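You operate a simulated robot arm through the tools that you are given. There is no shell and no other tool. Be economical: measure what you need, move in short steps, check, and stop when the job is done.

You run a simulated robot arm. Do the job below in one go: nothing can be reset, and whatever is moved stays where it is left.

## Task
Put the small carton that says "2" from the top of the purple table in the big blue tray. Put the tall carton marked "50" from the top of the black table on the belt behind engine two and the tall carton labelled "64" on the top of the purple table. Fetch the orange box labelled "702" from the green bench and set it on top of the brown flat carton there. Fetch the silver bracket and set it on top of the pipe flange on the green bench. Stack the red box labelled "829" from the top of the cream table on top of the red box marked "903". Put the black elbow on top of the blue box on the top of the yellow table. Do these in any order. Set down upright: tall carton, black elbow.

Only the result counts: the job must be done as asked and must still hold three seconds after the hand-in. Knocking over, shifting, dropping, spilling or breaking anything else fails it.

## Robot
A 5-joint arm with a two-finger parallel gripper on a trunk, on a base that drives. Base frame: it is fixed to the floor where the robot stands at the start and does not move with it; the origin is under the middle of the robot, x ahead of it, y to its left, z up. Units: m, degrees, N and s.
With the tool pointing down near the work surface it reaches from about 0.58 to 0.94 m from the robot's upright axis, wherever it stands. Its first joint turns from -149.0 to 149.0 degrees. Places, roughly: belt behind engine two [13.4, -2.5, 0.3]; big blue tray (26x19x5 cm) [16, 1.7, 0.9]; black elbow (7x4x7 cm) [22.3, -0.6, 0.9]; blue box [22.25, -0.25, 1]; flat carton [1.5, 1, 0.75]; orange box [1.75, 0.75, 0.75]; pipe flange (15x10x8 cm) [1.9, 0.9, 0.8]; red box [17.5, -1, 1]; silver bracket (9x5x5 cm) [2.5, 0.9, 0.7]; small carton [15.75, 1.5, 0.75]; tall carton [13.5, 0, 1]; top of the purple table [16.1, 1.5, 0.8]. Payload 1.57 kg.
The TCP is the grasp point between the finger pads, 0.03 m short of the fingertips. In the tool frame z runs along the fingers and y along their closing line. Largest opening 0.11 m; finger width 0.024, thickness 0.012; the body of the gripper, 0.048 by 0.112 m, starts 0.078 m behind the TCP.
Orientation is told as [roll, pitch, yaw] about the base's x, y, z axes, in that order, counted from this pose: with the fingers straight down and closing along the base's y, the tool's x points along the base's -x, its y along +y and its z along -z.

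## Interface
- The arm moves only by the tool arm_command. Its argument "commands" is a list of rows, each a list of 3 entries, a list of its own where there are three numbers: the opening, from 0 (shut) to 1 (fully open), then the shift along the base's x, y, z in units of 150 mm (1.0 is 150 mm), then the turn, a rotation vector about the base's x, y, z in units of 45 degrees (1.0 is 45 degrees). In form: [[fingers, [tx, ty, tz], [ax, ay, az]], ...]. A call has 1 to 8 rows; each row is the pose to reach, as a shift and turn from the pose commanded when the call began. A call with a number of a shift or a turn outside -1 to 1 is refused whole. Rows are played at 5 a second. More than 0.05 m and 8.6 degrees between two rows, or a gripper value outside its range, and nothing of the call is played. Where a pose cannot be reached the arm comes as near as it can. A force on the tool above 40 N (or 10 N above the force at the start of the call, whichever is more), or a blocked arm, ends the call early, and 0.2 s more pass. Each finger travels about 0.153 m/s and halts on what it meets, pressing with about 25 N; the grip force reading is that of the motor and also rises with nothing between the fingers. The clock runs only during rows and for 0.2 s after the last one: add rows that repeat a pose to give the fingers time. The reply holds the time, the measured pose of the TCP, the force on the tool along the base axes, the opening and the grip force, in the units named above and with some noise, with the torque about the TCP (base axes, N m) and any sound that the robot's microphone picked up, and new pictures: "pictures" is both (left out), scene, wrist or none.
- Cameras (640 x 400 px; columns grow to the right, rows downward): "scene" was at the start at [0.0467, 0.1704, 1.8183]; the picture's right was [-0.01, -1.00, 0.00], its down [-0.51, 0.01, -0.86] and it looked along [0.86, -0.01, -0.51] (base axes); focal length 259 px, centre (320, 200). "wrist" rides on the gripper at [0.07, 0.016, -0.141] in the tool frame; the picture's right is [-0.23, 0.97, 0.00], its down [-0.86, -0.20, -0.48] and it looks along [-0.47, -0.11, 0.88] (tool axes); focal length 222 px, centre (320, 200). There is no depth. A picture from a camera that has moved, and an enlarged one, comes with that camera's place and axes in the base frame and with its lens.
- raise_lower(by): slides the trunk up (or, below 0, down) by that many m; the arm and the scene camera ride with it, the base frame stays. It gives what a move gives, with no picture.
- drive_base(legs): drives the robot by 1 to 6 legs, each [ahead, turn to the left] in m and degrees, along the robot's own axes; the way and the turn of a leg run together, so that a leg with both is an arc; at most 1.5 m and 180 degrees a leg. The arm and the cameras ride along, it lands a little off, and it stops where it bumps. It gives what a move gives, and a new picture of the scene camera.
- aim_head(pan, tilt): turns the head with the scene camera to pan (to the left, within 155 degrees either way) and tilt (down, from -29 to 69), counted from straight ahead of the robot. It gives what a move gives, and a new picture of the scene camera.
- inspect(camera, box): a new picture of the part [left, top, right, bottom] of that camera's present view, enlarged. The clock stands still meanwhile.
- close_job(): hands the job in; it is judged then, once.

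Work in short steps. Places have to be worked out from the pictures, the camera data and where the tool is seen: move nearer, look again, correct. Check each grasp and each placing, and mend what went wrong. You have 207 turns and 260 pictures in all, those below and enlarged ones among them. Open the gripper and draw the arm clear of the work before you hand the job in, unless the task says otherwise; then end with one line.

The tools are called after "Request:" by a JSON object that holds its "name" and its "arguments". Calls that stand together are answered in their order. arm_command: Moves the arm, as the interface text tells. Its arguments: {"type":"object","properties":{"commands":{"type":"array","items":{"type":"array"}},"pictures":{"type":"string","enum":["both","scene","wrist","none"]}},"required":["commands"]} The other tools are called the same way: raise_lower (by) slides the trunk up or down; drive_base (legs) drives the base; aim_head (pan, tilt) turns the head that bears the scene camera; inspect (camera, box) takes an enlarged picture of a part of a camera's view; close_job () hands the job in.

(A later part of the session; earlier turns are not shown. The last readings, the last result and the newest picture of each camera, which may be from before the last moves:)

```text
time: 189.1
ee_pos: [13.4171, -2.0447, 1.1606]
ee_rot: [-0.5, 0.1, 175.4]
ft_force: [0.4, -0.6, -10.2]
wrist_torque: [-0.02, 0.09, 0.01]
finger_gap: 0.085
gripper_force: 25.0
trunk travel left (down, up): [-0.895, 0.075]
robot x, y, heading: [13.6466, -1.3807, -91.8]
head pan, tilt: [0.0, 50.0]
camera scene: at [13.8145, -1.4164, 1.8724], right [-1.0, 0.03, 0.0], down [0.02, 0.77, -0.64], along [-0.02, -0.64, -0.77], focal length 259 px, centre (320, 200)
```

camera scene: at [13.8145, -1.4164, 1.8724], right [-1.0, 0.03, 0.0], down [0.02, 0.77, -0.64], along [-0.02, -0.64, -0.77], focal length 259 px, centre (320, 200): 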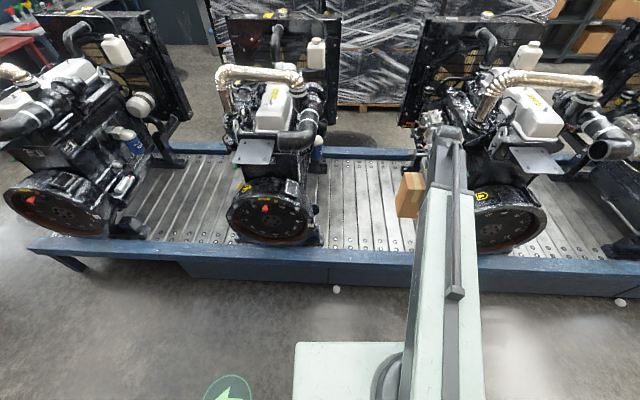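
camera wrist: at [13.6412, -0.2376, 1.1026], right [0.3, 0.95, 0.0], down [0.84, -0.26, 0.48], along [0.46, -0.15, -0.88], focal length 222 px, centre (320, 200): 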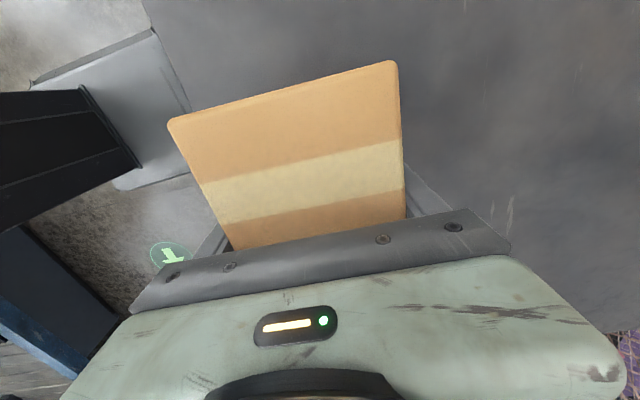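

Engine "2" is confirmed, and the free slats behind it span about x 13.1–13.75. I move up 0.33 m, reach out to (13.42,−2.58) and look.

Request:
{"name": "drive_base", "arguments": {"legs": [[0.34, 0]]}}

Request:
{"name": "arm_command", "arguments": {"commands": [[0.6, [0, -0.3, 0], [0, 0, 0]], [0.6, [0, -0.6, 0], [0, 0, 0]], [0.6, [0, -0.9, 0], [0, 0, 0]], [0.6, [0.05, -1, 0], [0, 0, 0]], [0.6, [0.05, -1, 0], [0, 0, 0]]]}}

```text
time: 191.3
ee_pos: [13.405, -2.3848, 1.1607]
ee_rot: [-0.4, 0.1, 175.3]
ft_force: [-0.5, -0.5, -10.5]
wrist_torque: [-0.01, 0.05, 0.02]
finger_gap: 0.0851
gripper_force: 24.9
trunk travel left (down, up): [-0.895, 0.075]
robot x, y, heading: [13.6381, -1.7218, -91.8]
head pan, tilt: [0.0, 50.0]
camera scene: at [13.805, -1.7567, 1.8724], right [-1.0, 0.03, 0.0], down [0.03, 0.77, -0.64], along [-0.02, -0.64, -0.77], focal length 259 px, centre (320, 200)
```

scene: 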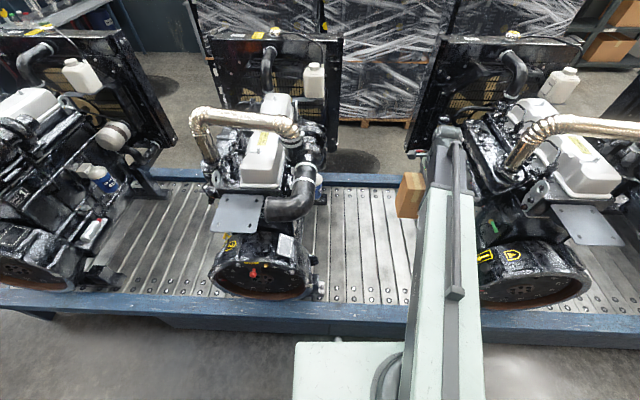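

```text
time: 192.5
ee_pos: [13.4131, -2.5328, 1.1607]
ee_rot: [-0.3, 0.2, 175.3]
ft_force: [0.2, 0.7, -10.5]
wrist_torque: [0.03, 0.05, -0.02]
finger_gap: 0.0851
gripper_force: 25.2
trunk travel left (down, up): [-0.895, 0.075]
robot x, y, heading: [13.6355, -1.7189, -91.9]
head pan, tilt: [0.0, 50.0]
camera scene: at [13.805, -1.7561, 1.8725], right [-1.0, 0.03, 0.0], down [0.03, 0.77, -0.64], along [-0.02, -0.64, -0.77], focal length 259 px, centre (320, 200)
camera wrist: at [13.4807, -2.5567, 1.3018], right [-0.31, -0.95, -0.01], down [-0.84, 0.27, 0.48], along [-0.45, 0.15, -0.88], focal length 222 px, centre (320, 200)
```

scene: 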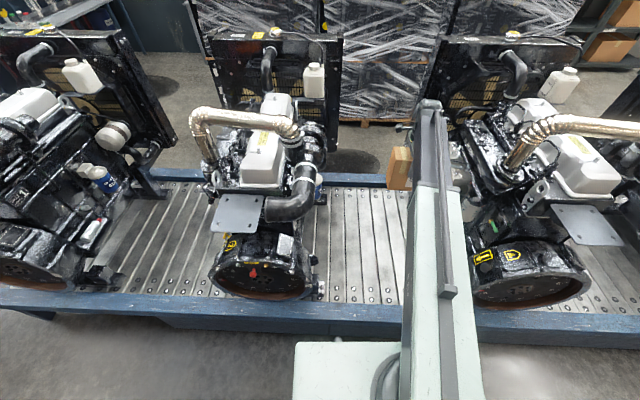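
wrist: 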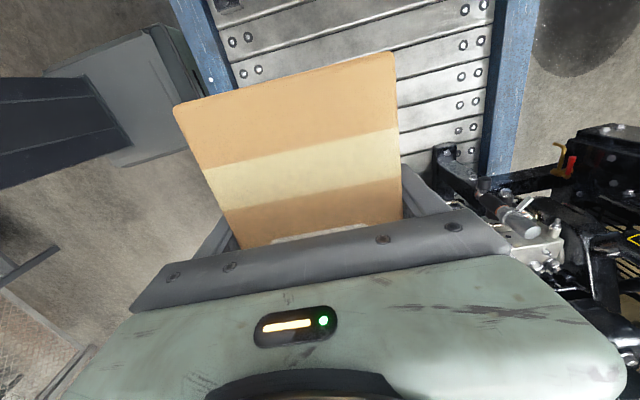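

The belt spans y −2.24 to −3.19, and engine 3 lies at x<13.05. I reach 4 cm further and lower in stages.

Request:
{"name": "arm_command", "arguments": {"commands": [[0.6, [0.03, -0.3, 0], [0, 0, 0]], [0.6, [0.03, -0.3, 0], [0, 0, 0]]], "pictures": "none"}}

Request:
{"name": "raise_lower", "arguments": {"by": -0.5}}

Request:
{"name": "aim_head", "arguments": {"pan": 0, "tilt": 30}}

Request:
{"name": "inspect", "arguments": {"camera": "wrist", "box": [0, 0, 640, 400]}}

```text
time: 193.1
ee_pos: [13.4155, -2.5785, 1.1608]
ee_rot: [-0.2, 0.2, 175.2]
ft_force: [0.0, 1.0, -10.7]
wrist_torque: [0.01, 0.07, 0.01]
finger_gap: 0.0852
gripper_force: 24.9
trunk travel left (down, up): [-0.895, 0.075]
robot x, y, heading: [13.6361, -1.7218, -92.1]
head pan, tilt: [0.0, 50.0]
```

```text
refused: -0.5 is not a number from -0.4 to 0.4
```

```text
time: 193.9
ee_pos: [13.4154, -2.5771, 1.1613]
ee_rot: [-0.4, 0.2, 175.4]
ft_force: [-0.8, 0.7, -10.1]
wrist_torque: [0.01, 0.09, -0.01]
finger_gap: 0.0849
gripper_force: 24.8
trunk travel left (down, up): [-0.895, 0.075]
robot x, y, heading: [13.6358, -1.7181, -91.7]
head pan, tilt: [0.0, 30.0]
camera scene: at [13.8046, -1.7699, 1.9019], right [-1.0, 0.03, 0.0], down [0.02, 0.5, -0.87], along [-0.03, -0.86, -0.5], focal length 259 px, centre (320, 200)
```

scene: 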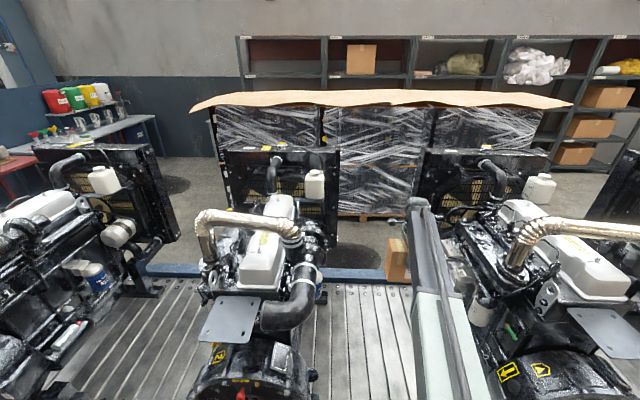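

```text
1.00 times, centred on (320, 200) of wrist (not enlarged: the box is as wide or as high as the picture)
camera zoom: at [13.4834, -2.602, 1.3016], right [-0.31, -0.95, -0.01], down [-0.84, 0.27, 0.48], along [-0.45, 0.15, -0.88], focal length 222 px, centre (320, 200)
```

zoom: 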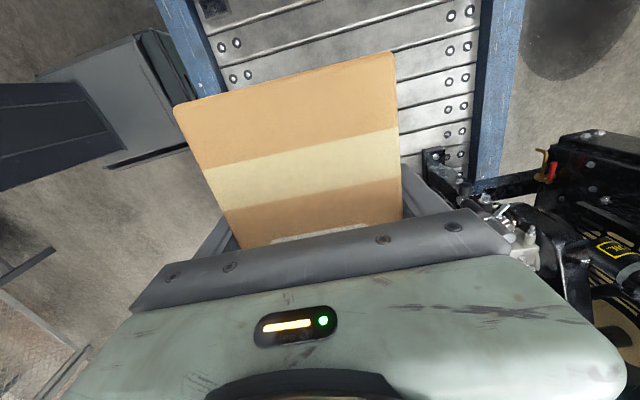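

There is clearance on both sides, so I lower in two stages.

Request:
{"name": "raise_lower", "arguments": {"by": -0.4}}

Request:
{"name": "raise_lower", "arguments": {"by": -0.22}}

Request:
{"name": "inspect", "arguments": {"camera": "scene", "box": [300, 150, 520, 400]}}

```text
time: 197.8
ee_pos: [13.416, -2.5785, 0.7611]
ee_rot: [-0.3, 0.1, 175.3]
ft_force: [-0.9, 0.5, -10.6]
wrist_torque: [0.02, 0.05, 0.01]
finger_gap: 0.085
gripper_force: 25.1
trunk travel left (down, up): [-0.495, 0.475]
robot x, y, heading: [13.6313, -1.7194, -91.5]
head pan, tilt: [0.0, 30.0]
```

```text
time: 200.1
ee_pos: [13.415, -2.5773, 0.5411]
ee_rot: [-0.4, 0.0, 175.4]
ft_force: [-0.2, -0.1, -10.5]
wrist_torque: [-0.01, 0.06, -0.01]
finger_gap: 0.085
gripper_force: 25.1
trunk travel left (down, up): [-0.275, 0.695]
robot x, y, heading: [13.6355, -1.7183, -91.8]
head pan, tilt: [0.0, 30.0]
```

```text
1.60 times, centred on (410, 275) of scene
camera zoom: at [13.8048, -1.7691, 1.282], right [-1.0, 0.03, 0.0], down [0.02, 0.5, -0.87], along [-0.03, -0.87, -0.5], focal length 414 px, centre (176, 80)
```

zoom: 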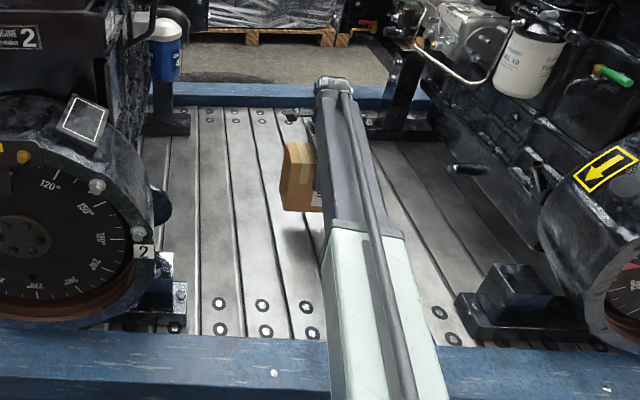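

The box is hovering between the two engines. I step down to find the belt.

Request:
{"name": "raise_lower", "arguments": {"by": -0.07}}

Request:
{"name": "inspect", "arguments": {"camera": "scene", "box": [360, 180, 480, 330]}}

```text
time: 201.2
ee_pos: [13.4153, -2.5784, 0.4707]
ee_rot: [-0.3, 0.2, 175.3]
ft_force: [0.3, 0.2, -11.1]
wrist_torque: [0.0, 0.04, 0.0]
finger_gap: 0.0853
gripper_force: 25.6
trunk travel left (down, up): [-0.205, 0.765]
robot x, y, heading: [13.6364, -1.7176, -92.0]
head pan, tilt: [0.0, 30.0]
```

```text
2.67 times, centred on (420, 255) of scene
camera zoom: at [13.8048, -1.7691, 1.212], right [-1.0, 0.03, 0.0], down [0.02, 0.5, -0.87], along [-0.03, -0.86, -0.5], focal length 690 px, centre (53, 53)
```

zoom: 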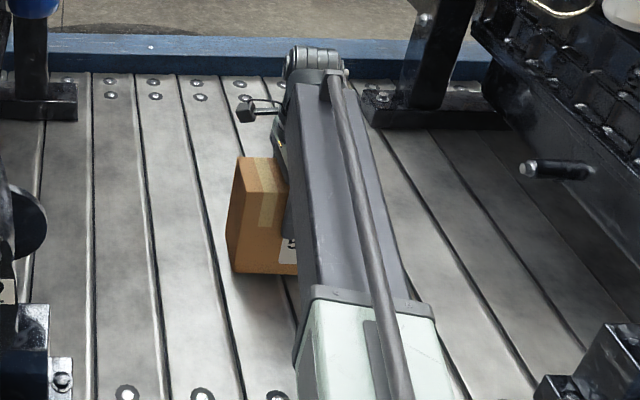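

Close now, so I continue in small steps.

Request:
{"name": "raise_lower", "arguments": {"by": -0.025}}

Request:
{"name": "raise_lower", "arguments": {"by": -0.012}}

Request:
{"name": "raise_lower", "arguments": {"by": -0.012}}

Request:
{"name": "inspect", "arguments": {"camera": "scene", "box": [360, 180, 480, 330]}}

```text
time: 201.9
ee_pos: [13.4158, -2.5766, 0.4476]
ee_rot: [-0.3, 0.1, 175.3]
ft_force: [0.1, 1.7, 7.8]
wrist_torque: [-0.62, 0.25, -0.36]
finger_gap: 0.0849
gripper_force: 24.9
trunk travel left (down, up): [-0.18, 0.79]
robot x, y, heading: [13.6364, -1.716, -92.1]
head pan, tilt: [0.0, 30.0]
```

```text
time: 202.5
ee_pos: [13.416, -2.577, 0.4351]
ee_rot: [-0.3, 0.1, 175.3]
ft_force: [0.3, 2.4, 3.4]
wrist_torque: [-0.34, 0.11, -0.2]
finger_gap: 0.0851
gripper_force: 25.3
trunk travel left (down, up): [-0.168, 0.802]
robot x, y, heading: [13.6347, -1.7162, -91.8]
head pan, tilt: [0.0, 30.0]
```

```text
time: 202.9
ee_pos: [13.4159, -2.5772, 0.4317]
ee_rot: [-0.1, 0.0, 175.3]
ft_force: [1.8, 0.7, 38.5]
wrist_torque: [-0.84, 0.15, 0.0]
finger_gap: 0.085
gripper_force: 25.3
trunk travel left (down, up): [-0.161, 0.809]
robot x, y, heading: [13.6346, -1.7163, -91.6]
head pan, tilt: [0.0, 30.0]
stopped: the force on the tool passed its limit at 81 N (the readings are from after the stop); the commanded pose is now the measured one
```

```text
2.67 times, centred on (420, 255) of scene
camera zoom: at [13.8059, -1.7645, 1.1687], right [-1.0, 0.03, 0.0], down [0.02, 0.5, -0.87], along [-0.03, -0.87, -0.5], focal length 690 px, centre (53, 53)
```

zoom: 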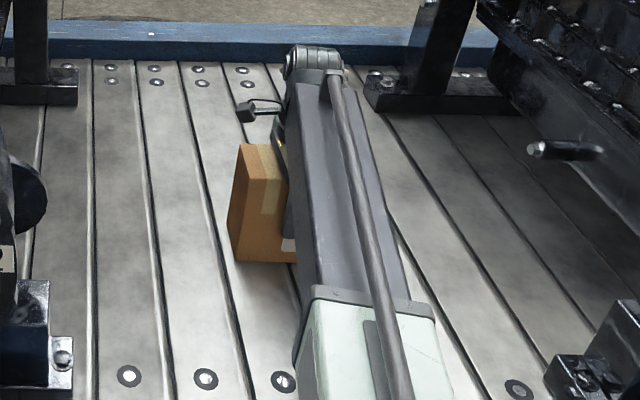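

The box is pressed firmly on the belt. I open and rise a bit to look at it.

Request:
{"name": "arm_command", "arguments": {"commands": [[0.85, [0, 0, 0], [0, 0, 0]], [1, [0, 0, 0], [0, 0, 0]], [1, [0, 0, 0], [0, 0, 0]], [1, [0, 0, 0], [0, 0, 0]]], "pictures": "none"}}

Request:
{"name": "raise_lower", "arguments": {"by": 0.2}}

Request:
{"name": "inspect", "arguments": {"camera": "scene", "box": [340, 180, 500, 380]}}

Request:
{"name": "inspect", "arguments": {"camera": "wrist", "box": [0, 0, 640, 400]}}

```text
time: 203.9
ee_pos: [13.4158, -2.5762, 0.4319]
ee_rot: [-0.1, 0.0, 175.3]
ft_force: [-0.6, -0.8, 44.7]
wrist_torque: [-0.11, 0.1, -0.03]
finger_gap: 0.11
gripper_force: 0.1
trunk travel left (down, up): [-0.161, 0.809]
robot x, y, heading: [13.635, -1.7163, -92.2]
head pan, tilt: [0.0, 30.0]
```

```text
time: 206.1
ee_pos: [13.4146, -2.578, 0.6276]
ee_rot: [-0.2, 0.1, 175.3]
ft_force: [0.6, -0.4, 0.8]
wrist_torque: [-0.02, 0.0, 0.0]
finger_gap: 0.1102
gripper_force: 0.0
trunk travel left (down, up): [-0.361, 0.609]
robot x, y, heading: [13.6391, -1.7162, -91.9]
head pan, tilt: [0.0, 30.0]
```

```text
2.00 times, centred on (420, 280) of scene
camera zoom: at [13.805, -1.7682, 1.3682], right [-1.0, 0.03, 0.0], down [0.02, 0.5, -0.87], along [-0.03, -0.87, -0.5], focal length 518 px, centre (120, 40)
```

zoom: 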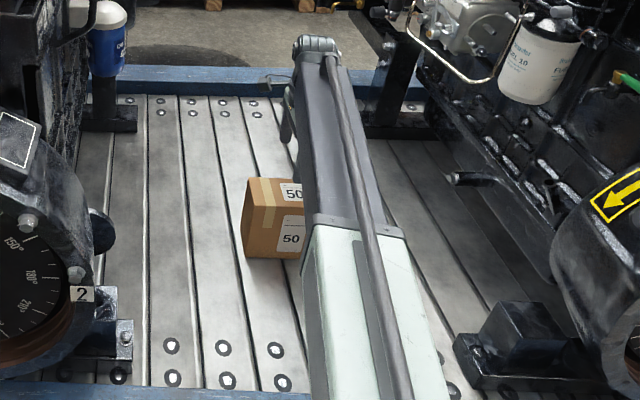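

```text
1.00 times, centred on (320, 200) of wrist (not enlarged: the box is as wide or as high as the picture)
camera zoom: at [13.4835, -2.6011, 0.7687], right [-0.31, -0.95, 0.0], down [-0.84, 0.27, 0.48], along [-0.45, 0.15, -0.88], focal length 222 px, centre (320, 200)
```

zoom: 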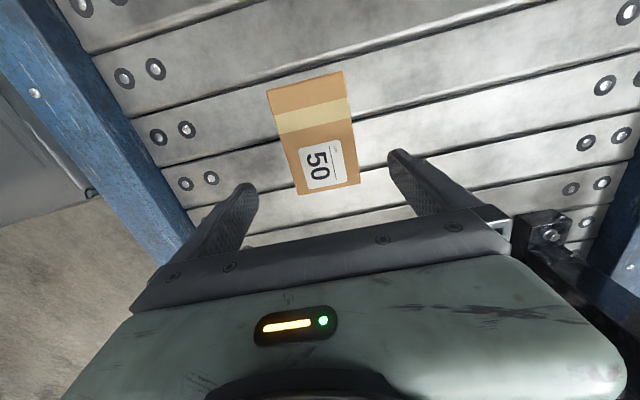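

50 stands upright on the belt behind engine two. I raise, pull the arm back, back off to mid-aisle and turn to the black table.

Request:
{"name": "raise_lower", "arguments": {"by": 0.4}}

Request:
{"name": "raise_lower", "arguments": {"by": 0.2}}

Request:
{"name": "arm_command", "arguments": {"commands": [[1, [0, 0.3, 0], [0, 0, 0]], [1, [0, 0.6, 0], [0, 0, 0]], [1, [0.1, 0.9, 0], [0, 0, 0]]], "pictures": "none"}}

Request:
{"name": "drive_base", "arguments": {"legs": [[-0.47, 0], [0, 90], [0, 91]]}}

Request:
{"name": "aim_head", "arguments": {"pan": 0, "tilt": 45}}

```text
time: 209.9
ee_pos: [13.4156, -2.5787, 1.0289]
ee_rot: [-0.2, 0.1, 175.3]
ft_force: [-0.3, -0.5, 0.6]
wrist_torque: [-0.03, -0.01, 0.0]
finger_gap: 0.1099
gripper_force: 0.0
trunk travel left (down, up): [-0.761, 0.209]
robot x, y, heading: [13.6342, -1.7188, -92.0]
head pan, tilt: [0.0, 30.0]
```

```text
time: 212.1
ee_pos: [13.4162, -2.5783, 1.2284]
ee_rot: [-0.2, 0.1, 175.3]
ft_force: [0.1, -0.3, 0.6]
wrist_torque: [0.03, -0.01, 0.01]
finger_gap: 0.1101
gripper_force: 0.1
trunk travel left (down, up): [-0.961, 0.009]
robot x, y, heading: [13.6326, -1.7185, -91.6]
head pan, tilt: [0.0, 30.0]
```

```text
time: 212.9
ee_pos: [13.4294, -2.4422, 1.2296]
ee_rot: [-0.1, 0.0, 175.4]
ft_force: [-0.2, -0.9, 0.1]
wrist_torque: [-0.04, 0.0, -0.01]
finger_gap: 0.1101
gripper_force: 0.0
trunk travel left (down, up): [-0.961, 0.009]
robot x, y, heading: [13.6314, -1.7207, -92.2]
head pan, tilt: [0.0, 30.0]
```

```text
time: 223.4
ee_pos: [13.8354, -0.5252, 1.2272]
ee_rot: [-0.3, 0.0, -3.1]
ft_force: [0.2, 0.4, 0.4]
wrist_torque: [-0.02, -0.02, -0.03]
finger_gap: 0.1101
gripper_force: 0.0
trunk travel left (down, up): [-0.961, 0.009]
robot x, y, heading: [13.7058, -1.2555, 89.1]
head pan, tilt: [0.0, 30.0]
camera scene: at [13.5367, -1.2055, 1.9682], right [1.0, -0.02, 0.0], down [-0.01, -0.5, -0.87], along [0.01, 0.87, -0.5], focal length 259 px, centre (320, 200)
```

scene: 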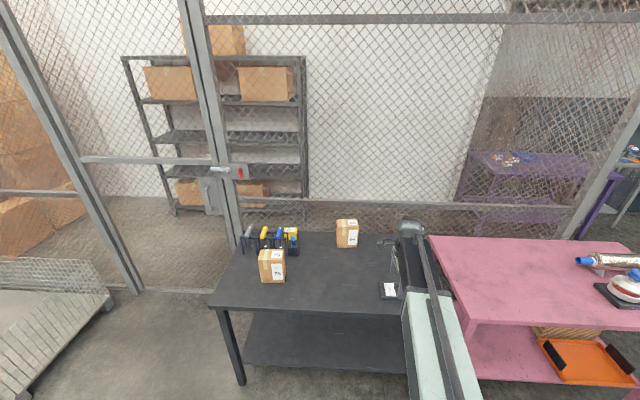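

```text
time: 224.2
ee_pos: [13.8366, -0.5264, 1.2289]
ee_rot: [-0.4, 0.1, -3.0]
ft_force: [0.8, -0.4, 0.3]
wrist_torque: [-0.01, 0.05, 0.01]
finger_gap: 0.11
gripper_force: 0.0
trunk travel left (down, up): [-0.961, 0.009]
robot x, y, heading: [13.7044, -1.2566, 88.8]
head pan, tilt: [0.0, 45.0]
camera scene: at [13.5382, -1.2156, 1.9458], right [1.0, -0.02, 0.0], down [-0.01, -0.71, -0.71], along [0.01, 0.71, -0.71], focal length 259 px, centre (320, 200)
```

scene: 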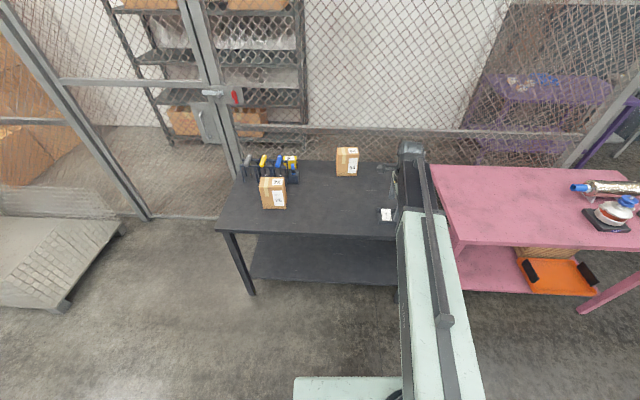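

The table looks undisturbed and 64 is at ≈(13.73,0.17). I drive forward 0.5 m and reach over it.

Request:
{"name": "drive_base", "arguments": {"legs": [[0.5, 0]]}}

Request:
{"name": "arm_command", "arguments": {"commands": [[1, [-0.2, 0.25, 0], [0, 0, 0]], [1, [-0.4, 0.5, 0], [0, 0, 0]], [1, [-0.6, 0.75, 0], [0, 0, 0]], [1, [-0.75, 1, 0], [0, 0, 0]], [1, [-0.75, 1, 0], [0, 0, 0]]]}}

```text
time: 227.1
ee_pos: [13.8397, -0.0257, 1.2279]
ee_rot: [-0.3, 0.1, -2.7]
ft_force: [-0.5, 0.8, -0.6]
wrist_torque: [-0.02, -0.02, -0.02]
finger_gap: 0.1098
gripper_force: 0.0
trunk travel left (down, up): [-0.961, 0.009]
robot x, y, heading: [13.7138, -0.7568, 89.6]
head pan, tilt: [0.0, 45.0]
camera scene: at [13.5444, -0.7174, 1.9456], right [1.0, -0.01, 0.0], down [-0.01, -0.71, -0.71], along [0.01, 0.71, -0.71], focal length 259 px, centre (320, 200)
```

scene: 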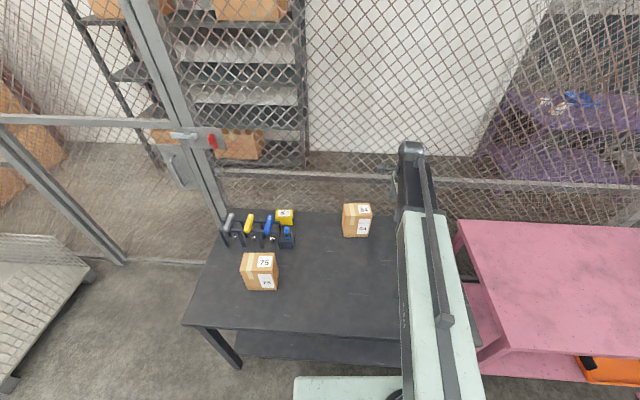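

```text
time: 228.3
ee_pos: [13.7245, 0.1249, 1.2289]
ee_rot: [-0.2, 0.2, -2.7]
ft_force: [-0.1, 0.4, -0.5]
wrist_torque: [-0.03, -0.03, 0.04]
finger_gap: 0.11
gripper_force: 0.1
trunk travel left (down, up): [-0.961, 0.009]
robot x, y, heading: [13.7123, -0.7573, 89.6]
head pan, tilt: [0.0, 45.0]
camera scene: at [13.5445, -0.7186, 1.9456], right [1.0, -0.01, 0.0], down [-0.01, -0.71, -0.71], along [0.01, 0.71, -0.71], focal length 259 px, centre (320, 200)
camera wrist: at [13.6568, 0.1433, 1.3689], right [0.27, 0.96, 0.0], down [0.85, -0.24, 0.48], along [0.46, -0.13, -0.88], focal length 222 px, centre (320, 200)
```

scene: 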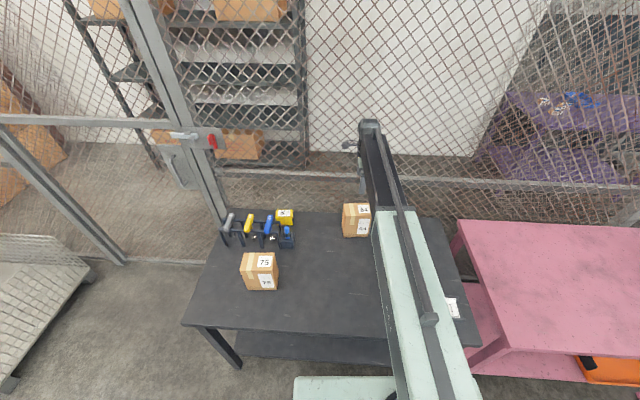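
wrist: 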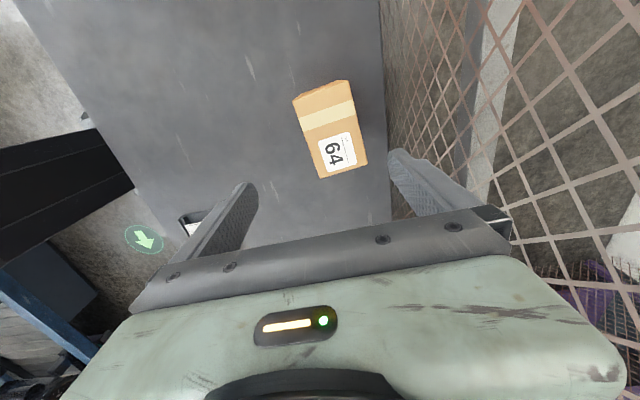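

64 measures ≈(13.736,0.141) at yaw ≈+1°. I adjust, lower 10 cm and re-check.

Request:
{"name": "arm_command", "arguments": {"commands": [[1, [0.08, 0.12, 0], [0, 0, 0.08]], [1, [0.08, 0.12, 0], [0, 0, 0.08]]], "pictures": "none"}}

Request:
{"name": "raise_lower", "arguments": {"by": -0.1}}

Request:
{"name": "inspect", "arguments": {"camera": "wrist", "box": [160, 0, 480, 200]}}

```text
time: 228.9
ee_pos: [13.7369, 0.1411, 1.228]
ee_rot: [-0.2, 0.0, 0.9]
ft_force: [-0.4, -0.3, 0.7]
wrist_torque: [-0.03, 0.01, 0.03]
finger_gap: 0.1099
gripper_force: 0.1
trunk travel left (down, up): [-0.961, 0.009]
robot x, y, heading: [13.7143, -0.7581, 89.5]
head pan, tilt: [0.0, 45.0]
```

```text
time: 230.3
ee_pos: [13.737, 0.1414, 1.1279]
ee_rot: [-0.2, 0.1, 1.0]
ft_force: [0.4, 0.1, -0.1]
wrist_torque: [-0.01, -0.02, 0.0]
finger_gap: 0.1102
gripper_force: 0.2
trunk travel left (down, up): [-0.861, 0.109]
robot x, y, heading: [13.7163, -0.7588, 89.6]
head pan, tilt: [0.0, 45.0]
```

```text
2.00 times, centred on (320, 100) of wrist
camera zoom: at [13.6683, 0.1569, 1.2688], right [0.21, 0.98, 0.0], down [0.86, -0.18, 0.48], along [0.47, -0.11, -0.88], focal length 444 px, centre (320, 400)
```

zoom: 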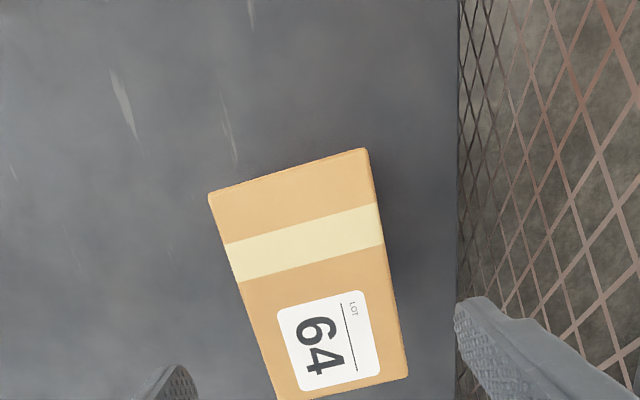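

The view matches the successful 50 grasp. I lower and close.

Request:
{"name": "arm_command", "arguments": {"commands": [[1, [0.01, -0.015, 0], [0, 0, 0.02]], [1, [0.01, -0.015, 0], [0, 0, 0.02]]], "pictures": "none"}}

Request:
{"name": "raise_lower", "arguments": {"by": -0.165}}

Request:
{"name": "arm_command", "arguments": {"commands": [[0.8, [0, 0, 0], [0, 0, 0]], [0.6, [0, 0, 0], [0, 0, 0]], [0.6, [0, 0, 0], [0, 0, 0]], [0.6, [0, 0, 0], [0, 0, 0]]], "pictures": "none"}}

Request:
{"name": "raise_lower", "arguments": {"by": 0.25}}

```text
time: 230.9
ee_pos: [13.7397, 0.1398, 1.128]
ee_rot: [-0.1, 0.1, 1.8]
ft_force: [0.3, 0.3, -0.3]
wrist_torque: [0.03, 0.03, 0.0]
finger_gap: 0.1101
gripper_force: 0.1
trunk travel left (down, up): [-0.861, 0.109]
robot x, y, heading: [13.7117, -0.7566, 89.7]
head pan, tilt: [0.0, 45.0]
```

```text
time: 232.7
ee_pos: [13.7395, 0.1396, 0.9637]
ee_rot: [-0.2, 0.1, 1.8]
ft_force: [0.2, 0.6, 0.1]
wrist_torque: [0.03, 0.0, 0.01]
finger_gap: 0.1101
gripper_force: 0.0
trunk travel left (down, up): [-0.696, 0.274]
robot x, y, heading: [13.7106, -0.7572, 89.6]
head pan, tilt: [0.0, 45.0]
```

```text
time: 233.7
ee_pos: [13.739, 0.14, 0.965]
ee_rot: [-0.2, -0.1, 1.8]
ft_force: [0.1, 6.8, 3.9]
wrist_torque: [1.26, -0.22, 0.06]
finger_gap: 0.085
gripper_force: 25.1
trunk travel left (down, up): [-0.696, 0.274]
robot x, y, heading: [13.7108, -0.7567, 89.8]
head pan, tilt: [0.0, 45.0]
```

```text
time: 236.3
ee_pos: [13.739, 0.1418, 1.2117]
ee_rot: [-0.3, 0.1, 1.8]
ft_force: [0.8, -0.1, -10.3]
wrist_torque: [-0.03, -0.05, -0.04]
finger_gap: 0.0849
gripper_force: 25.2
trunk travel left (down, up): [-0.946, 0.024]
robot x, y, heading: [13.7124, -0.7569, 89.6]
head pan, tilt: [0.0, 45.0]
```

Held. I back into the aisle, turn towards +x and look for the way to the purple table.

Request:
{"name": "arm_command", "arguments": {"commands": [[0.6, [0, -0.3, 0], [0, 0, 0]], [0.6, [0, -0.6, 0], [0, 0, 0]], [0.6, [0, -0.9, 0], [0, 0, 0]]], "pictures": "none"}}

Request:
{"name": "drive_base", "arguments": {"legs": [[-0.5, 0], [0, -89.6]]}}

Request:
{"name": "aim_head", "arguments": {"pan": 30, "tilt": 20}}

```text
time: 237.1
ee_pos: [13.7406, 0.006, 1.2126]
ee_rot: [-0.2, 0.1, 1.9]
ft_force: [1.4, 0.2, -10.4]
wrist_torque: [0.0, -0.08, -0.03]
finger_gap: 0.0849
gripper_force: 25.0
trunk travel left (down, up): [-0.946, 0.024]
robot x, y, heading: [13.7119, -0.7568, 89.5]
head pan, tilt: [0.0, 45.0]
```

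```text
time: 243.9
ee_pos: [14.4766, -1.2894, 1.2119]
ee_rot: [-0.3, 0.0, -88.9]
ft_force: [-0.5, 0.1, -10.3]
wrist_torque: [-0.04, 0.0, -0.02]
finger_gap: 0.0849
gripper_force: 25.0
trunk travel left (down, up): [-0.946, 0.024]
robot x, y, heading: [13.7143, -1.1992, -0.9]
head pan, tilt: [0.0, 45.0]
camera scene: at [13.7566, -1.0282, 1.9305], right [-0.02, -1.0, 0.0], down [-0.71, 0.01, -0.71], along [0.71, -0.01, -0.71], focal length 259 px, centre (320, 200)
```

scene: 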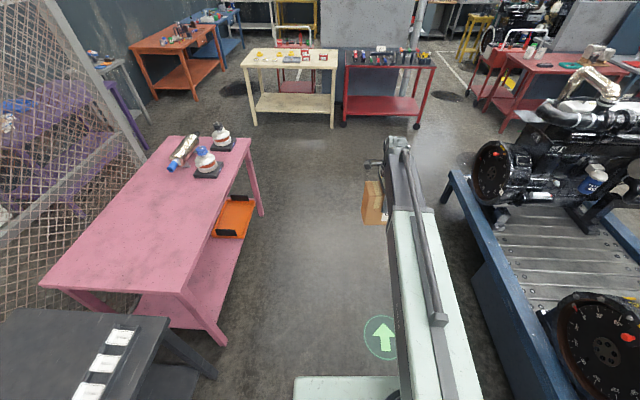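

```text
time: 244.8
ee_pos: [14.4768, -1.2898, 1.2124]
ee_rot: [-0.2, 0.1, -88.9]
ft_force: [-0.1, 0.2, -11.0]
wrist_torque: [0.01, 0.02, 0.01]
finger_gap: 0.0848
gripper_force: 24.7
trunk travel left (down, up): [-0.946, 0.024]
robot x, y, heading: [13.7144, -1.1985, -1.0]
head pan, tilt: [30.0, 20.0]
camera scene: at [13.7559, -0.9832, 1.9694], right [0.49, -0.87, 0.0], down [-0.3, -0.17, -0.94], along [0.82, 0.46, -0.34], focal length 259 px, centre (320, 200)
```

scene: 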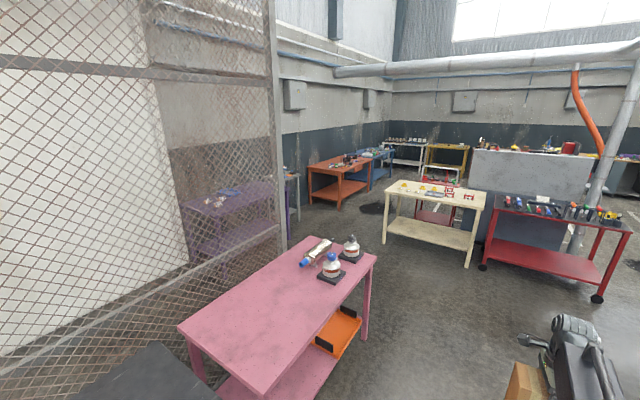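

Pink occupies x 14.25–15.55, y up to ≈0.13; the fence ends near (15.45,0.35); cream starts at x≈17.25; and purple lies beyond at y≳1.2. I drive to about (16.3,−1.0) and turn to face +y.

Request:
{"name": "drive_base", "arguments": {"legs": [[0, 5], [1.3, 0], [1.3, 0], [0, 86]]}}

Request:
{"name": "aim_head", "arguments": {"pan": 0, "tilt": 30}}

```text
time: 261.9
ee_pos: [16.3821, -0.2459, 1.2134]
ee_rot: [-0.4, 0.1, 4.3]
ft_force: [-0.3, -0.4, -10.9]
wrist_torque: [-0.02, 0.0, 0.0]
finger_gap: 0.0848
gripper_force: 25.3
trunk travel left (down, up): [-0.946, 0.024]
robot x, y, heading: [16.3913, -1.0091, 91.8]
head pan, tilt: [30.0, 20.0]
camera scene: at [16.1748, -0.9776, 1.9692], right [0.85, 0.53, 0.0], down [0.18, -0.29, -0.94], along [-0.49, 0.8, -0.34], focal length 259 px, centre (320, 200)
```

scene: 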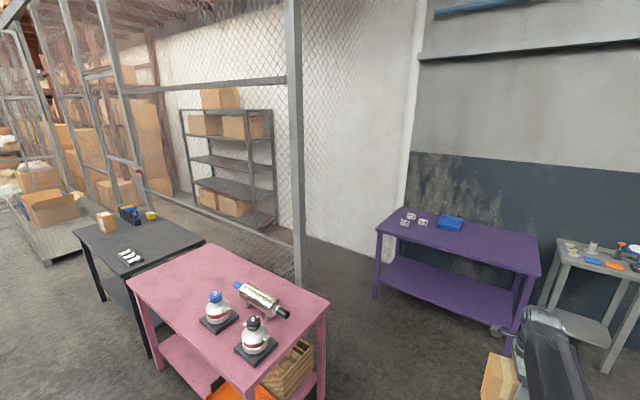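

```text
time: 262.9
ee_pos: [16.3816, -0.245, 1.2116]
ee_rot: [-0.3, -0.1, 4.3]
ft_force: [-0.7, -0.5, -9.9]
wrist_torque: [0.0, -0.1, -0.01]
finger_gap: 0.0848
gripper_force: 24.9
trunk travel left (down, up): [-0.946, 0.024]
robot x, y, heading: [16.3934, -1.0102, 91.8]
head pan, tilt: [0.0, 30.0]
camera scene: at [16.2193, -0.9661, 1.953], right [1.0, 0.03, 0.0], down [0.02, -0.5, -0.87], along [-0.03, 0.87, -0.5], focal length 259 px, centre (320, 200)
```

scene: 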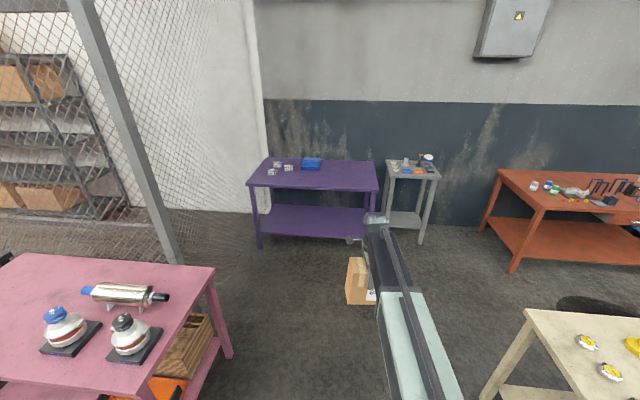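

The purple table top spans x 15.43–16.7 with its front edge at y≈1.27. The blue tray and three small cartons are on its left half. I drive up to it.

Request:
{"name": "drive_base", "arguments": {"legs": [[1.45, 0]]}}

Request:
{"name": "aim_head", "arguments": {"pan": 0, "tilt": 45}}

```text
time: 270.0
ee_pos: [16.3693, 1.1863, 1.2119]
ee_rot: [-0.3, 0.0, 3.2]
ft_force: [-0.6, -0.3, -10.4]
wrist_torque: [0.01, -0.02, 0.0]
finger_gap: 0.0849
gripper_force: 24.5
trunk travel left (down, up): [-0.946, 0.024]
robot x, y, heading: [16.3605, 0.4216, 90.4]
head pan, tilt: [0.0, 30.0]
camera scene: at [16.1944, 0.4697, 1.9531], right [1.0, 0.01, 0.0], down [0.0, -0.5, -0.87], along [-0.01, 0.87, -0.5], focal length 259 px, centre (320, 200)
```

scene: 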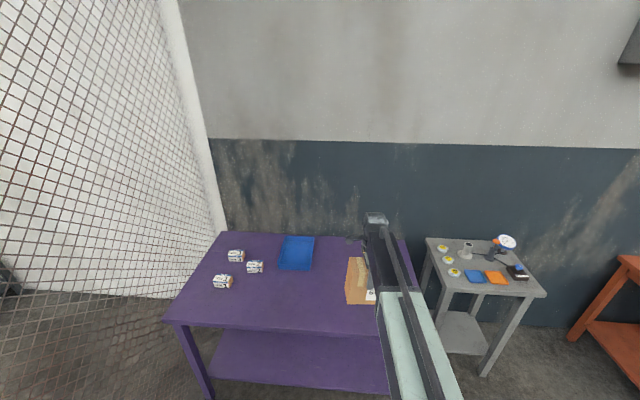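

```text
time: 270.8
ee_pos: [16.3702, 1.1866, 1.2119]
ee_rot: [-0.3, -0.1, 3.1]
ft_force: [-0.6, -0.2, -10.3]
wrist_torque: [0.0, -0.08, -0.02]
finger_gap: 0.0847
gripper_force: 24.3
trunk travel left (down, up): [-0.946, 0.024]
robot x, y, heading: [16.3618, 0.4212, 90.7]
head pan, tilt: [0.0, 45.0]
camera scene: at [16.1946, 0.4603, 1.9306], right [1.0, 0.01, 0.0], down [0.01, -0.71, -0.71], along [-0.01, 0.71, -0.71], focal length 259 px, centre (320, 200)
```

scene: 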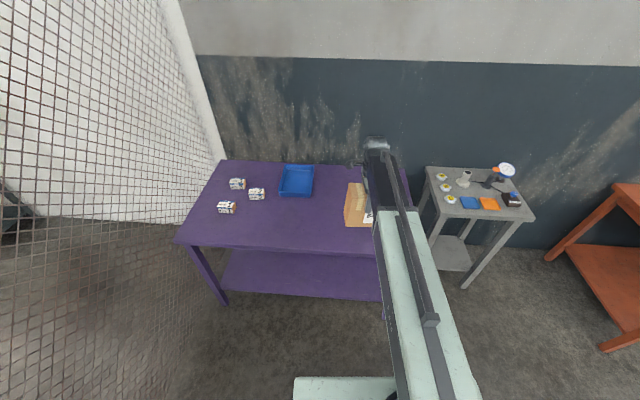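

I move up 0.38 m more, putting the carton over the clear right part of the purple table.

Request:
{"name": "drive_base", "arguments": {"legs": [[0.38, 0]]}}

Request:
{"name": "arm_command", "arguments": {"commands": [[0.6, [0.25, 0, 0], [0, 0, 0]], [0.6, [0.45, -0.1, 0], [0, 0, 0]], [0.6, [0.45, -0.1, 0], [0, 0, 0]]]}}

```text
time: 273.2
ee_pos: [16.3683, 1.5713, 1.2122]
ee_rot: [-0.3, 0.0, 3.1]
ft_force: [0.2, -0.2, -9.4]
wrist_torque: [0.0, -0.09, 0.0]
finger_gap: 0.0849
gripper_force: 25.3
trunk travel left (down, up): [-0.946, 0.024]
robot x, y, heading: [16.3616, 0.8087, 90.4]
head pan, tilt: [0.0, 45.0]
camera scene: at [16.1916, 0.8465, 1.9305], right [1.0, 0.01, 0.0], down [0.01, -0.71, -0.71], along [-0.01, 0.71, -0.71], focal length 259 px, centre (320, 200)
```

scene: 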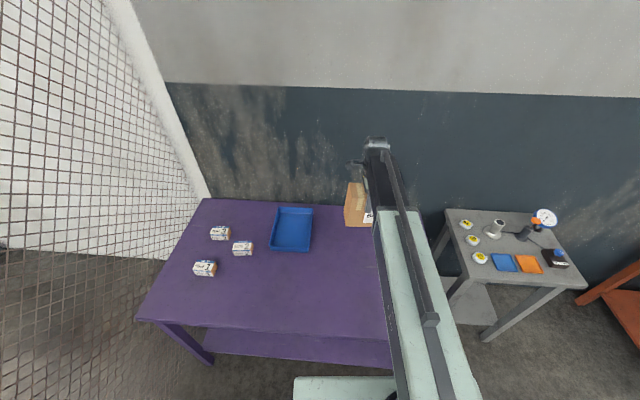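

```text
time: 274.0
ee_pos: [16.4337, 1.5569, 1.2116]
ee_rot: [-0.3, 0.1, 3.2]
ft_force: [-1.0, 0.2, -10.0]
wrist_torque: [-0.02, -0.11, -0.02]
finger_gap: 0.085
gripper_force: 25.2
trunk travel left (down, up): [-0.946, 0.024]
robot x, y, heading: [16.3604, 0.8086, 90.5]
head pan, tilt: [0.0, 45.0]
camera scene: at [16.1914, 0.8458, 1.9305], right [1.0, 0.01, 0.0], down [0.01, -0.71, -0.71], along [-0.01, 0.71, -0.71], focal length 259 px, centre (320, 200)
camera wrist: at [16.3645, 1.5686, 1.3529], right [0.17, 0.99, -0.01], down [0.87, -0.15, 0.48], along [0.47, -0.09, -0.88], focal length 222 px, centre (320, 200)
```

scene: 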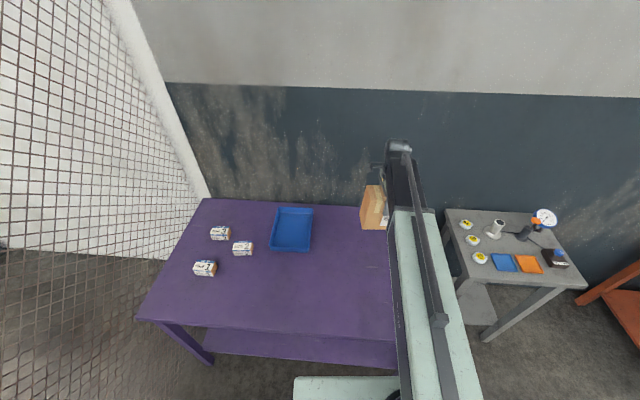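
wrist: 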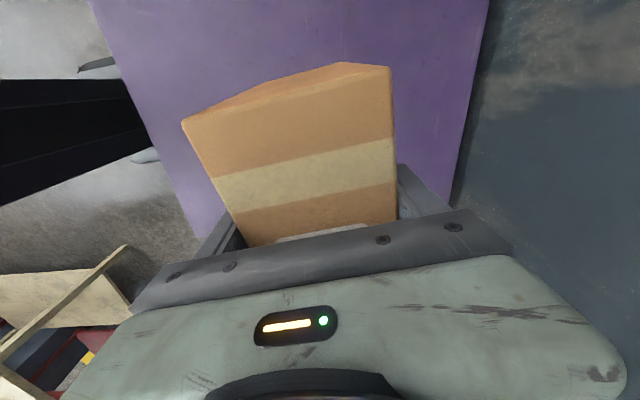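

The carton is over the clear right half. I lower in stages until it meets the table.

Request:
{"name": "raise_lower", "arguments": {"by": -0.2}}

Request:
{"name": "raise_lower", "arguments": {"by": -0.03}}

Request:
{"name": "inspect", "arguments": {"camera": "scene", "box": [320, 130, 480, 290]}}

```text
time: 276.1
ee_pos: [16.4353, 1.5546, 1.0132]
ee_rot: [-0.3, 0.0, 3.2]
ft_force: [0.3, -0.4, -10.1]
wrist_torque: [-0.01, -0.08, 0.04]
finger_gap: 0.0851
gripper_force: 24.8
trunk travel left (down, up): [-0.746, 0.224]
robot x, y, heading: [16.3632, 0.8078, 90.6]
head pan, tilt: [0.0, 45.0]
```

```text
time: 276.9
ee_pos: [16.4355, 1.5557, 0.9835]
ee_rot: [-0.3, 0.0, 3.2]
ft_force: [0.4, -1.1, -11.2]
wrist_torque: [-0.01, -0.11, 0.0]
finger_gap: 0.0849
gripper_force: 25.0
trunk travel left (down, up): [-0.716, 0.254]
robot x, y, heading: [16.3612, 0.8044, 90.5]
head pan, tilt: [0.0, 45.0]
```

```text
2.50 times, centred on (400, 210) of scene
camera zoom: at [16.1917, 0.8449, 1.7005], right [1.0, 0.01, 0.0], down [0.01, -0.71, -0.71], along [-0.01, 0.71, -0.71], focal length 647 px, centre (120, 175)
```

zoom: 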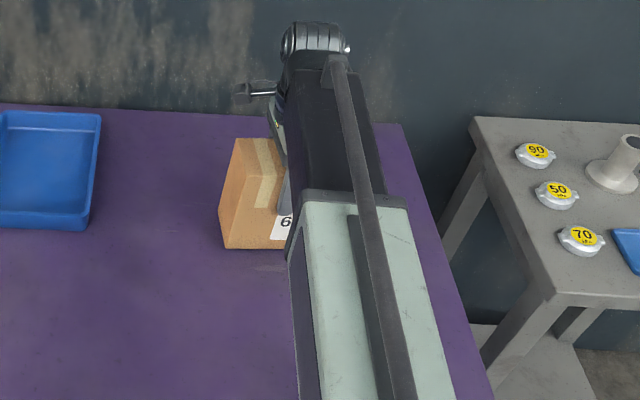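

Still free of the table. I continue with 1.5 cm steps.

Request:
{"name": "raise_lower", "arguments": {"by": -0.015}}

Request:
{"name": "raise_lower", "arguments": {"by": -0.012}}

Request:
{"name": "raise_lower", "arguments": {"by": -0.012}}

```text
time: 277.5
ee_pos: [16.4352, 1.5544, 0.9684]
ee_rot: [-0.2, 0.0, 3.2]
ft_force: [-5.4, -1.6, 10.5]
wrist_torque: [0.87, -0.46, 0.24]
finger_gap: 0.085
gripper_force: 25.4
trunk travel left (down, up): [-0.701, 0.269]
robot x, y, heading: [16.36, 0.809, 90.3]
head pan, tilt: [0.0, 45.0]
```

```text
time: 278.1
ee_pos: [16.4351, 1.5523, 0.9566]
ee_rot: [-0.3, 0.0, 3.1]
ft_force: [-0.3, -4.0, 4.6]
wrist_torque: [0.2, -0.24, -0.16]
finger_gap: 0.085
gripper_force: 25.1
trunk travel left (down, up): [-0.689, 0.281]
robot x, y, heading: [16.3597, 0.8043, 90.4]
head pan, tilt: [0.0, 45.0]
```

```text
time: 278.7
ee_pos: [16.4351, 1.5531, 0.9445]
ee_rot: [-0.2, 0.0, 3.2]
ft_force: [0.4, -4.2, 15.9]
wrist_torque: [0.66, 0.0, -0.22]
finger_gap: 0.085
gripper_force: 25.0
trunk travel left (down, up): [-0.677, 0.293]
robot x, y, heading: [16.3625, 0.8049, 90.3]
head pan, tilt: [0.0, 45.0]
```

It has contact and is settling. I check whether it stands flat.

Request:
{"name": "raise_lower", "arguments": {"by": -0.005}}

Request:
{"name": "inspect", "arguments": {"camera": "scene", "box": [340, 150, 452, 262]}}

Request:
{"name": "inspect", "arguments": {"camera": "wrist", "box": [0, 0, 640, 400]}}

```text
time: 279.2
ee_pos: [16.4331, 1.5527, 0.9424]
ee_rot: [-0.1, 0.0, 3.2]
ft_force: [0.4, -2.8, 26.5]
wrist_torque: [1.36, 0.25, -0.15]
finger_gap: 0.0851
gripper_force: 10.8
trunk travel left (down, up): [-0.673, 0.297]
robot x, y, heading: [16.3618, 0.8079, 90.3]
head pan, tilt: [0.0, 45.0]
stopped: the force on the tool passed its limit at 52 N (the readings are from after the stop); the commanded pose is now the measured one
```

```text
3.57 times, centred on (396, 206) of scene
camera zoom: at [16.1914, 0.8403, 1.6576], right [1.0, 0.01, 0.0], down [0.01, -0.71, -0.71], along [-0.01, 0.71, -0.71], focal length 924 px, centre (49, 179)
```

zoom: 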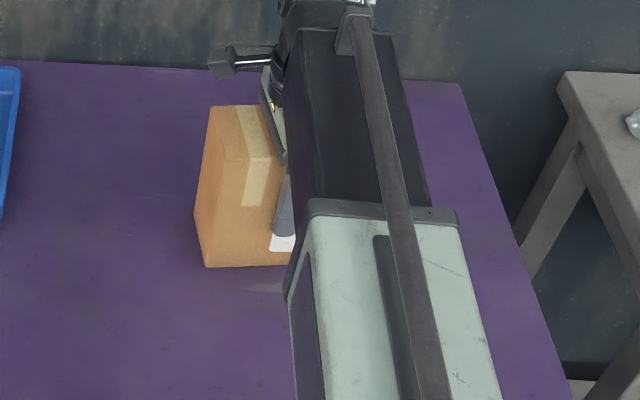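

```text
1.00 times, centred on (320, 200) of wrist (not enlarged: the box is as wide or as high as the picture)
camera zoom: at [16.3644, 1.565, 1.0824], right [0.17, 0.99, 0.0], down [0.86, -0.15, 0.48], along [0.47, -0.08, -0.88], focal length 222 px, centre (320, 200)
```

zoom: 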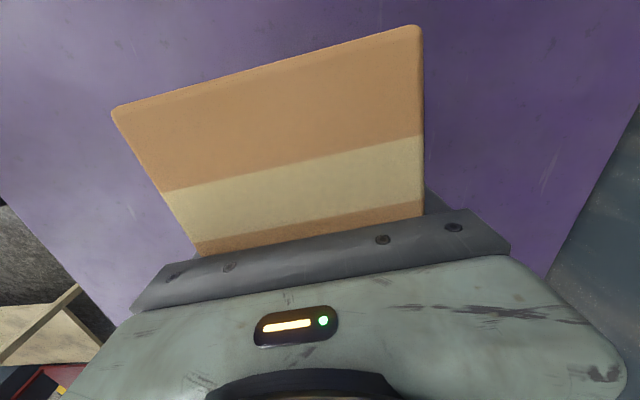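

The carton now sits flat under the palm. I release and rise.

Request:
{"name": "arm_command", "arguments": {"commands": [[0.85, [0, 0, 0], [0, 0, 0]], [1, [0, 0, 0], [0, 0, 0]], [1, [0, 0, 0], [0, 0, 0]], [1, [0, 0, 0], [0, 0, 0]]], "pictures": "none"}}

Request:
{"name": "raise_lower", "arguments": {"by": 0.26}}

Request:
{"name": "arm_command", "arguments": {"commands": [[1, [-0.25, 0, 0], [0, 0, 0]], [1, [-0.5, 0, 0], [0, 0, 0]], [1, [-0.75, 0, 0], [0, 0, 0]], [1, [-1, 0, 0], [0, 0, 0]], [1, [-1, 0, 0], [0, 0, 0]]]}}

```text
time: 280.2
ee_pos: [16.4338, 1.5531, 0.9414]
ee_rot: [-0.1, 0.0, 3.2]
ft_force: [1.0, -2.4, 28.1]
wrist_torque: [0.95, 0.05, 0.06]
finger_gap: 0.1099
gripper_force: 0.0
trunk travel left (down, up): [-0.673, 0.297]
robot x, y, heading: [16.3603, 0.809, 90.4]
head pan, tilt: [0.0, 45.0]
```

```text
time: 282.8
ee_pos: [16.4357, 1.5548, 1.2003]
ee_rot: [-0.1, 0.0, 3.2]
ft_force: [-0.3, -0.1, -0.7]
wrist_torque: [-0.01, 0.01, 0.03]
finger_gap: 0.1099
gripper_force: 0.1
trunk travel left (down, up): [-0.933, 0.037]
robot x, y, heading: [16.3605, 0.8053, 90.4]
head pan, tilt: [0.0, 45.0]
```

```text
time: 284.0
ee_pos: [16.2823, 1.5546, 1.2011]
ee_rot: [-0.3, 0.0, 3.1]
ft_force: [-0.4, 0.2, -0.2]
wrist_torque: [-0.01, 0.01, 0.01]
finger_gap: 0.1101
gripper_force: 0.1
trunk travel left (down, up): [-0.933, 0.037]
robot x, y, heading: [16.3585, 0.8071, 90.3]
head pan, tilt: [0.0, 45.0]
camera scene: at [16.1917, 0.8439, 1.9175], right [1.0, 0.01, 0.0], down [0.01, -0.71, -0.71], along [-0.01, 0.71, -0.71], focal length 259 px, centre (320, 200)
camera wrist: at [16.2138, 1.5674, 1.3406], right [0.17, 0.99, 0.0], down [0.87, -0.15, 0.48], along [0.47, -0.09, -0.88], focal length 222 px, centre (320, 200)
```

scene: 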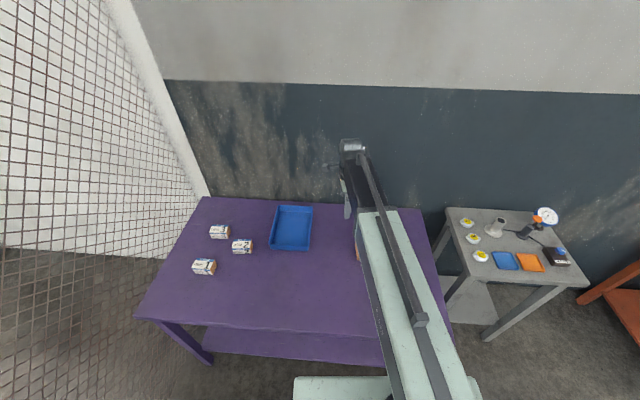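
wrist: 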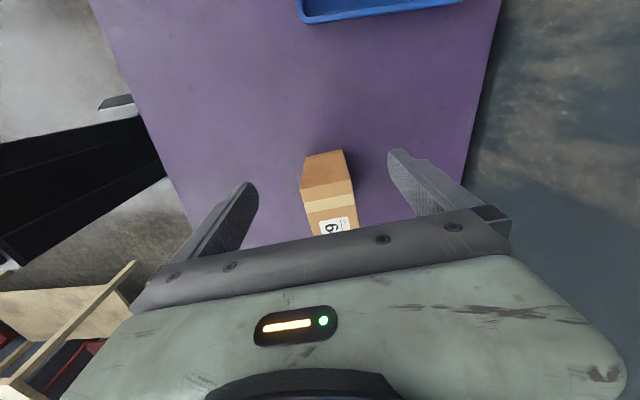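

64 stands upright. Now I read the small cartons' labels.

Request:
{"name": "inspect", "arguments": {"camera": "scene", "box": [176, 190, 336, 290]}}

```text
4.00 times, centred on (256, 240) of scene
camera zoom: at [16.1917, 0.8439, 1.9175], right [1.0, 0.01, 0.0], down [0.01, -0.71, -0.71], along [-0.01, 0.71, -0.71], focal length 1035 px, centre (576, 40)
```

zoom: 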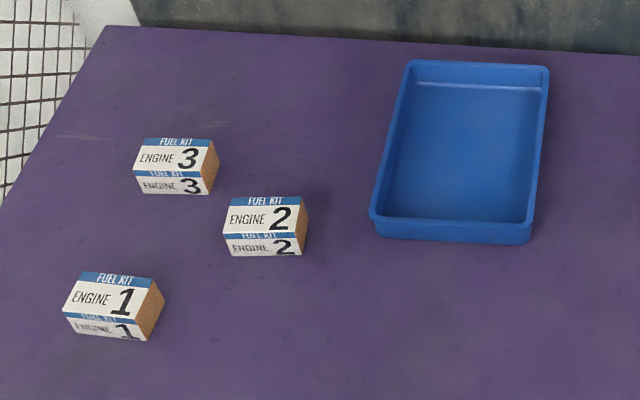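

Carton 2 ≈(15.80,1.587), 8.6 (x) × 5.5 (y) × 4.7 cm; tray centre ≈(16.04,1.715). I shift the robot 0.4 m to the left along the table.

Request:
{"name": "drive_base", "arguments": {"legs": [[-0.12, 0], [0, 89.7], [0.4, 0], [0, -90], [0.13, 0]]}}

```text
time: 290.5
ee_pos: [15.3889, 0.6182, 1.2027]
ee_rot: [-1.8, 0.2, 92.1]
ft_force: [23.8, -6.5, -0.9]
wrist_torque: [0.52, 2.02, 0.13]
finger_gap: 0.0891
gripper_force: 0.0
trunk travel left (down, up): [-0.933, 0.037]
robot x, y, heading: [16.1249, 0.7003, -177.8]
head pan, tilt: [0.0, 45.0]
stopped in leg 3: the force on the tool passed its limit at 182 N (the readings are from after the stop); the commanded pose is now the measured one
camera scene: at [16.1003, 0.5289, 1.9176], right [-0.04, 1.0, 0.0], down [0.7, 0.03, -0.71], along [-0.71, -0.03, -0.71], focal length 259 px, centre (320, 200)
```

scene: 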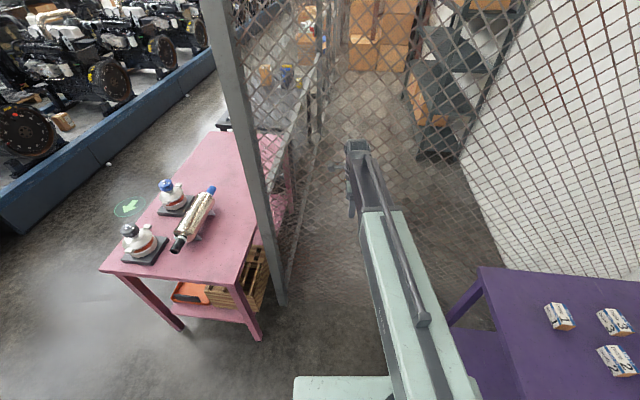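

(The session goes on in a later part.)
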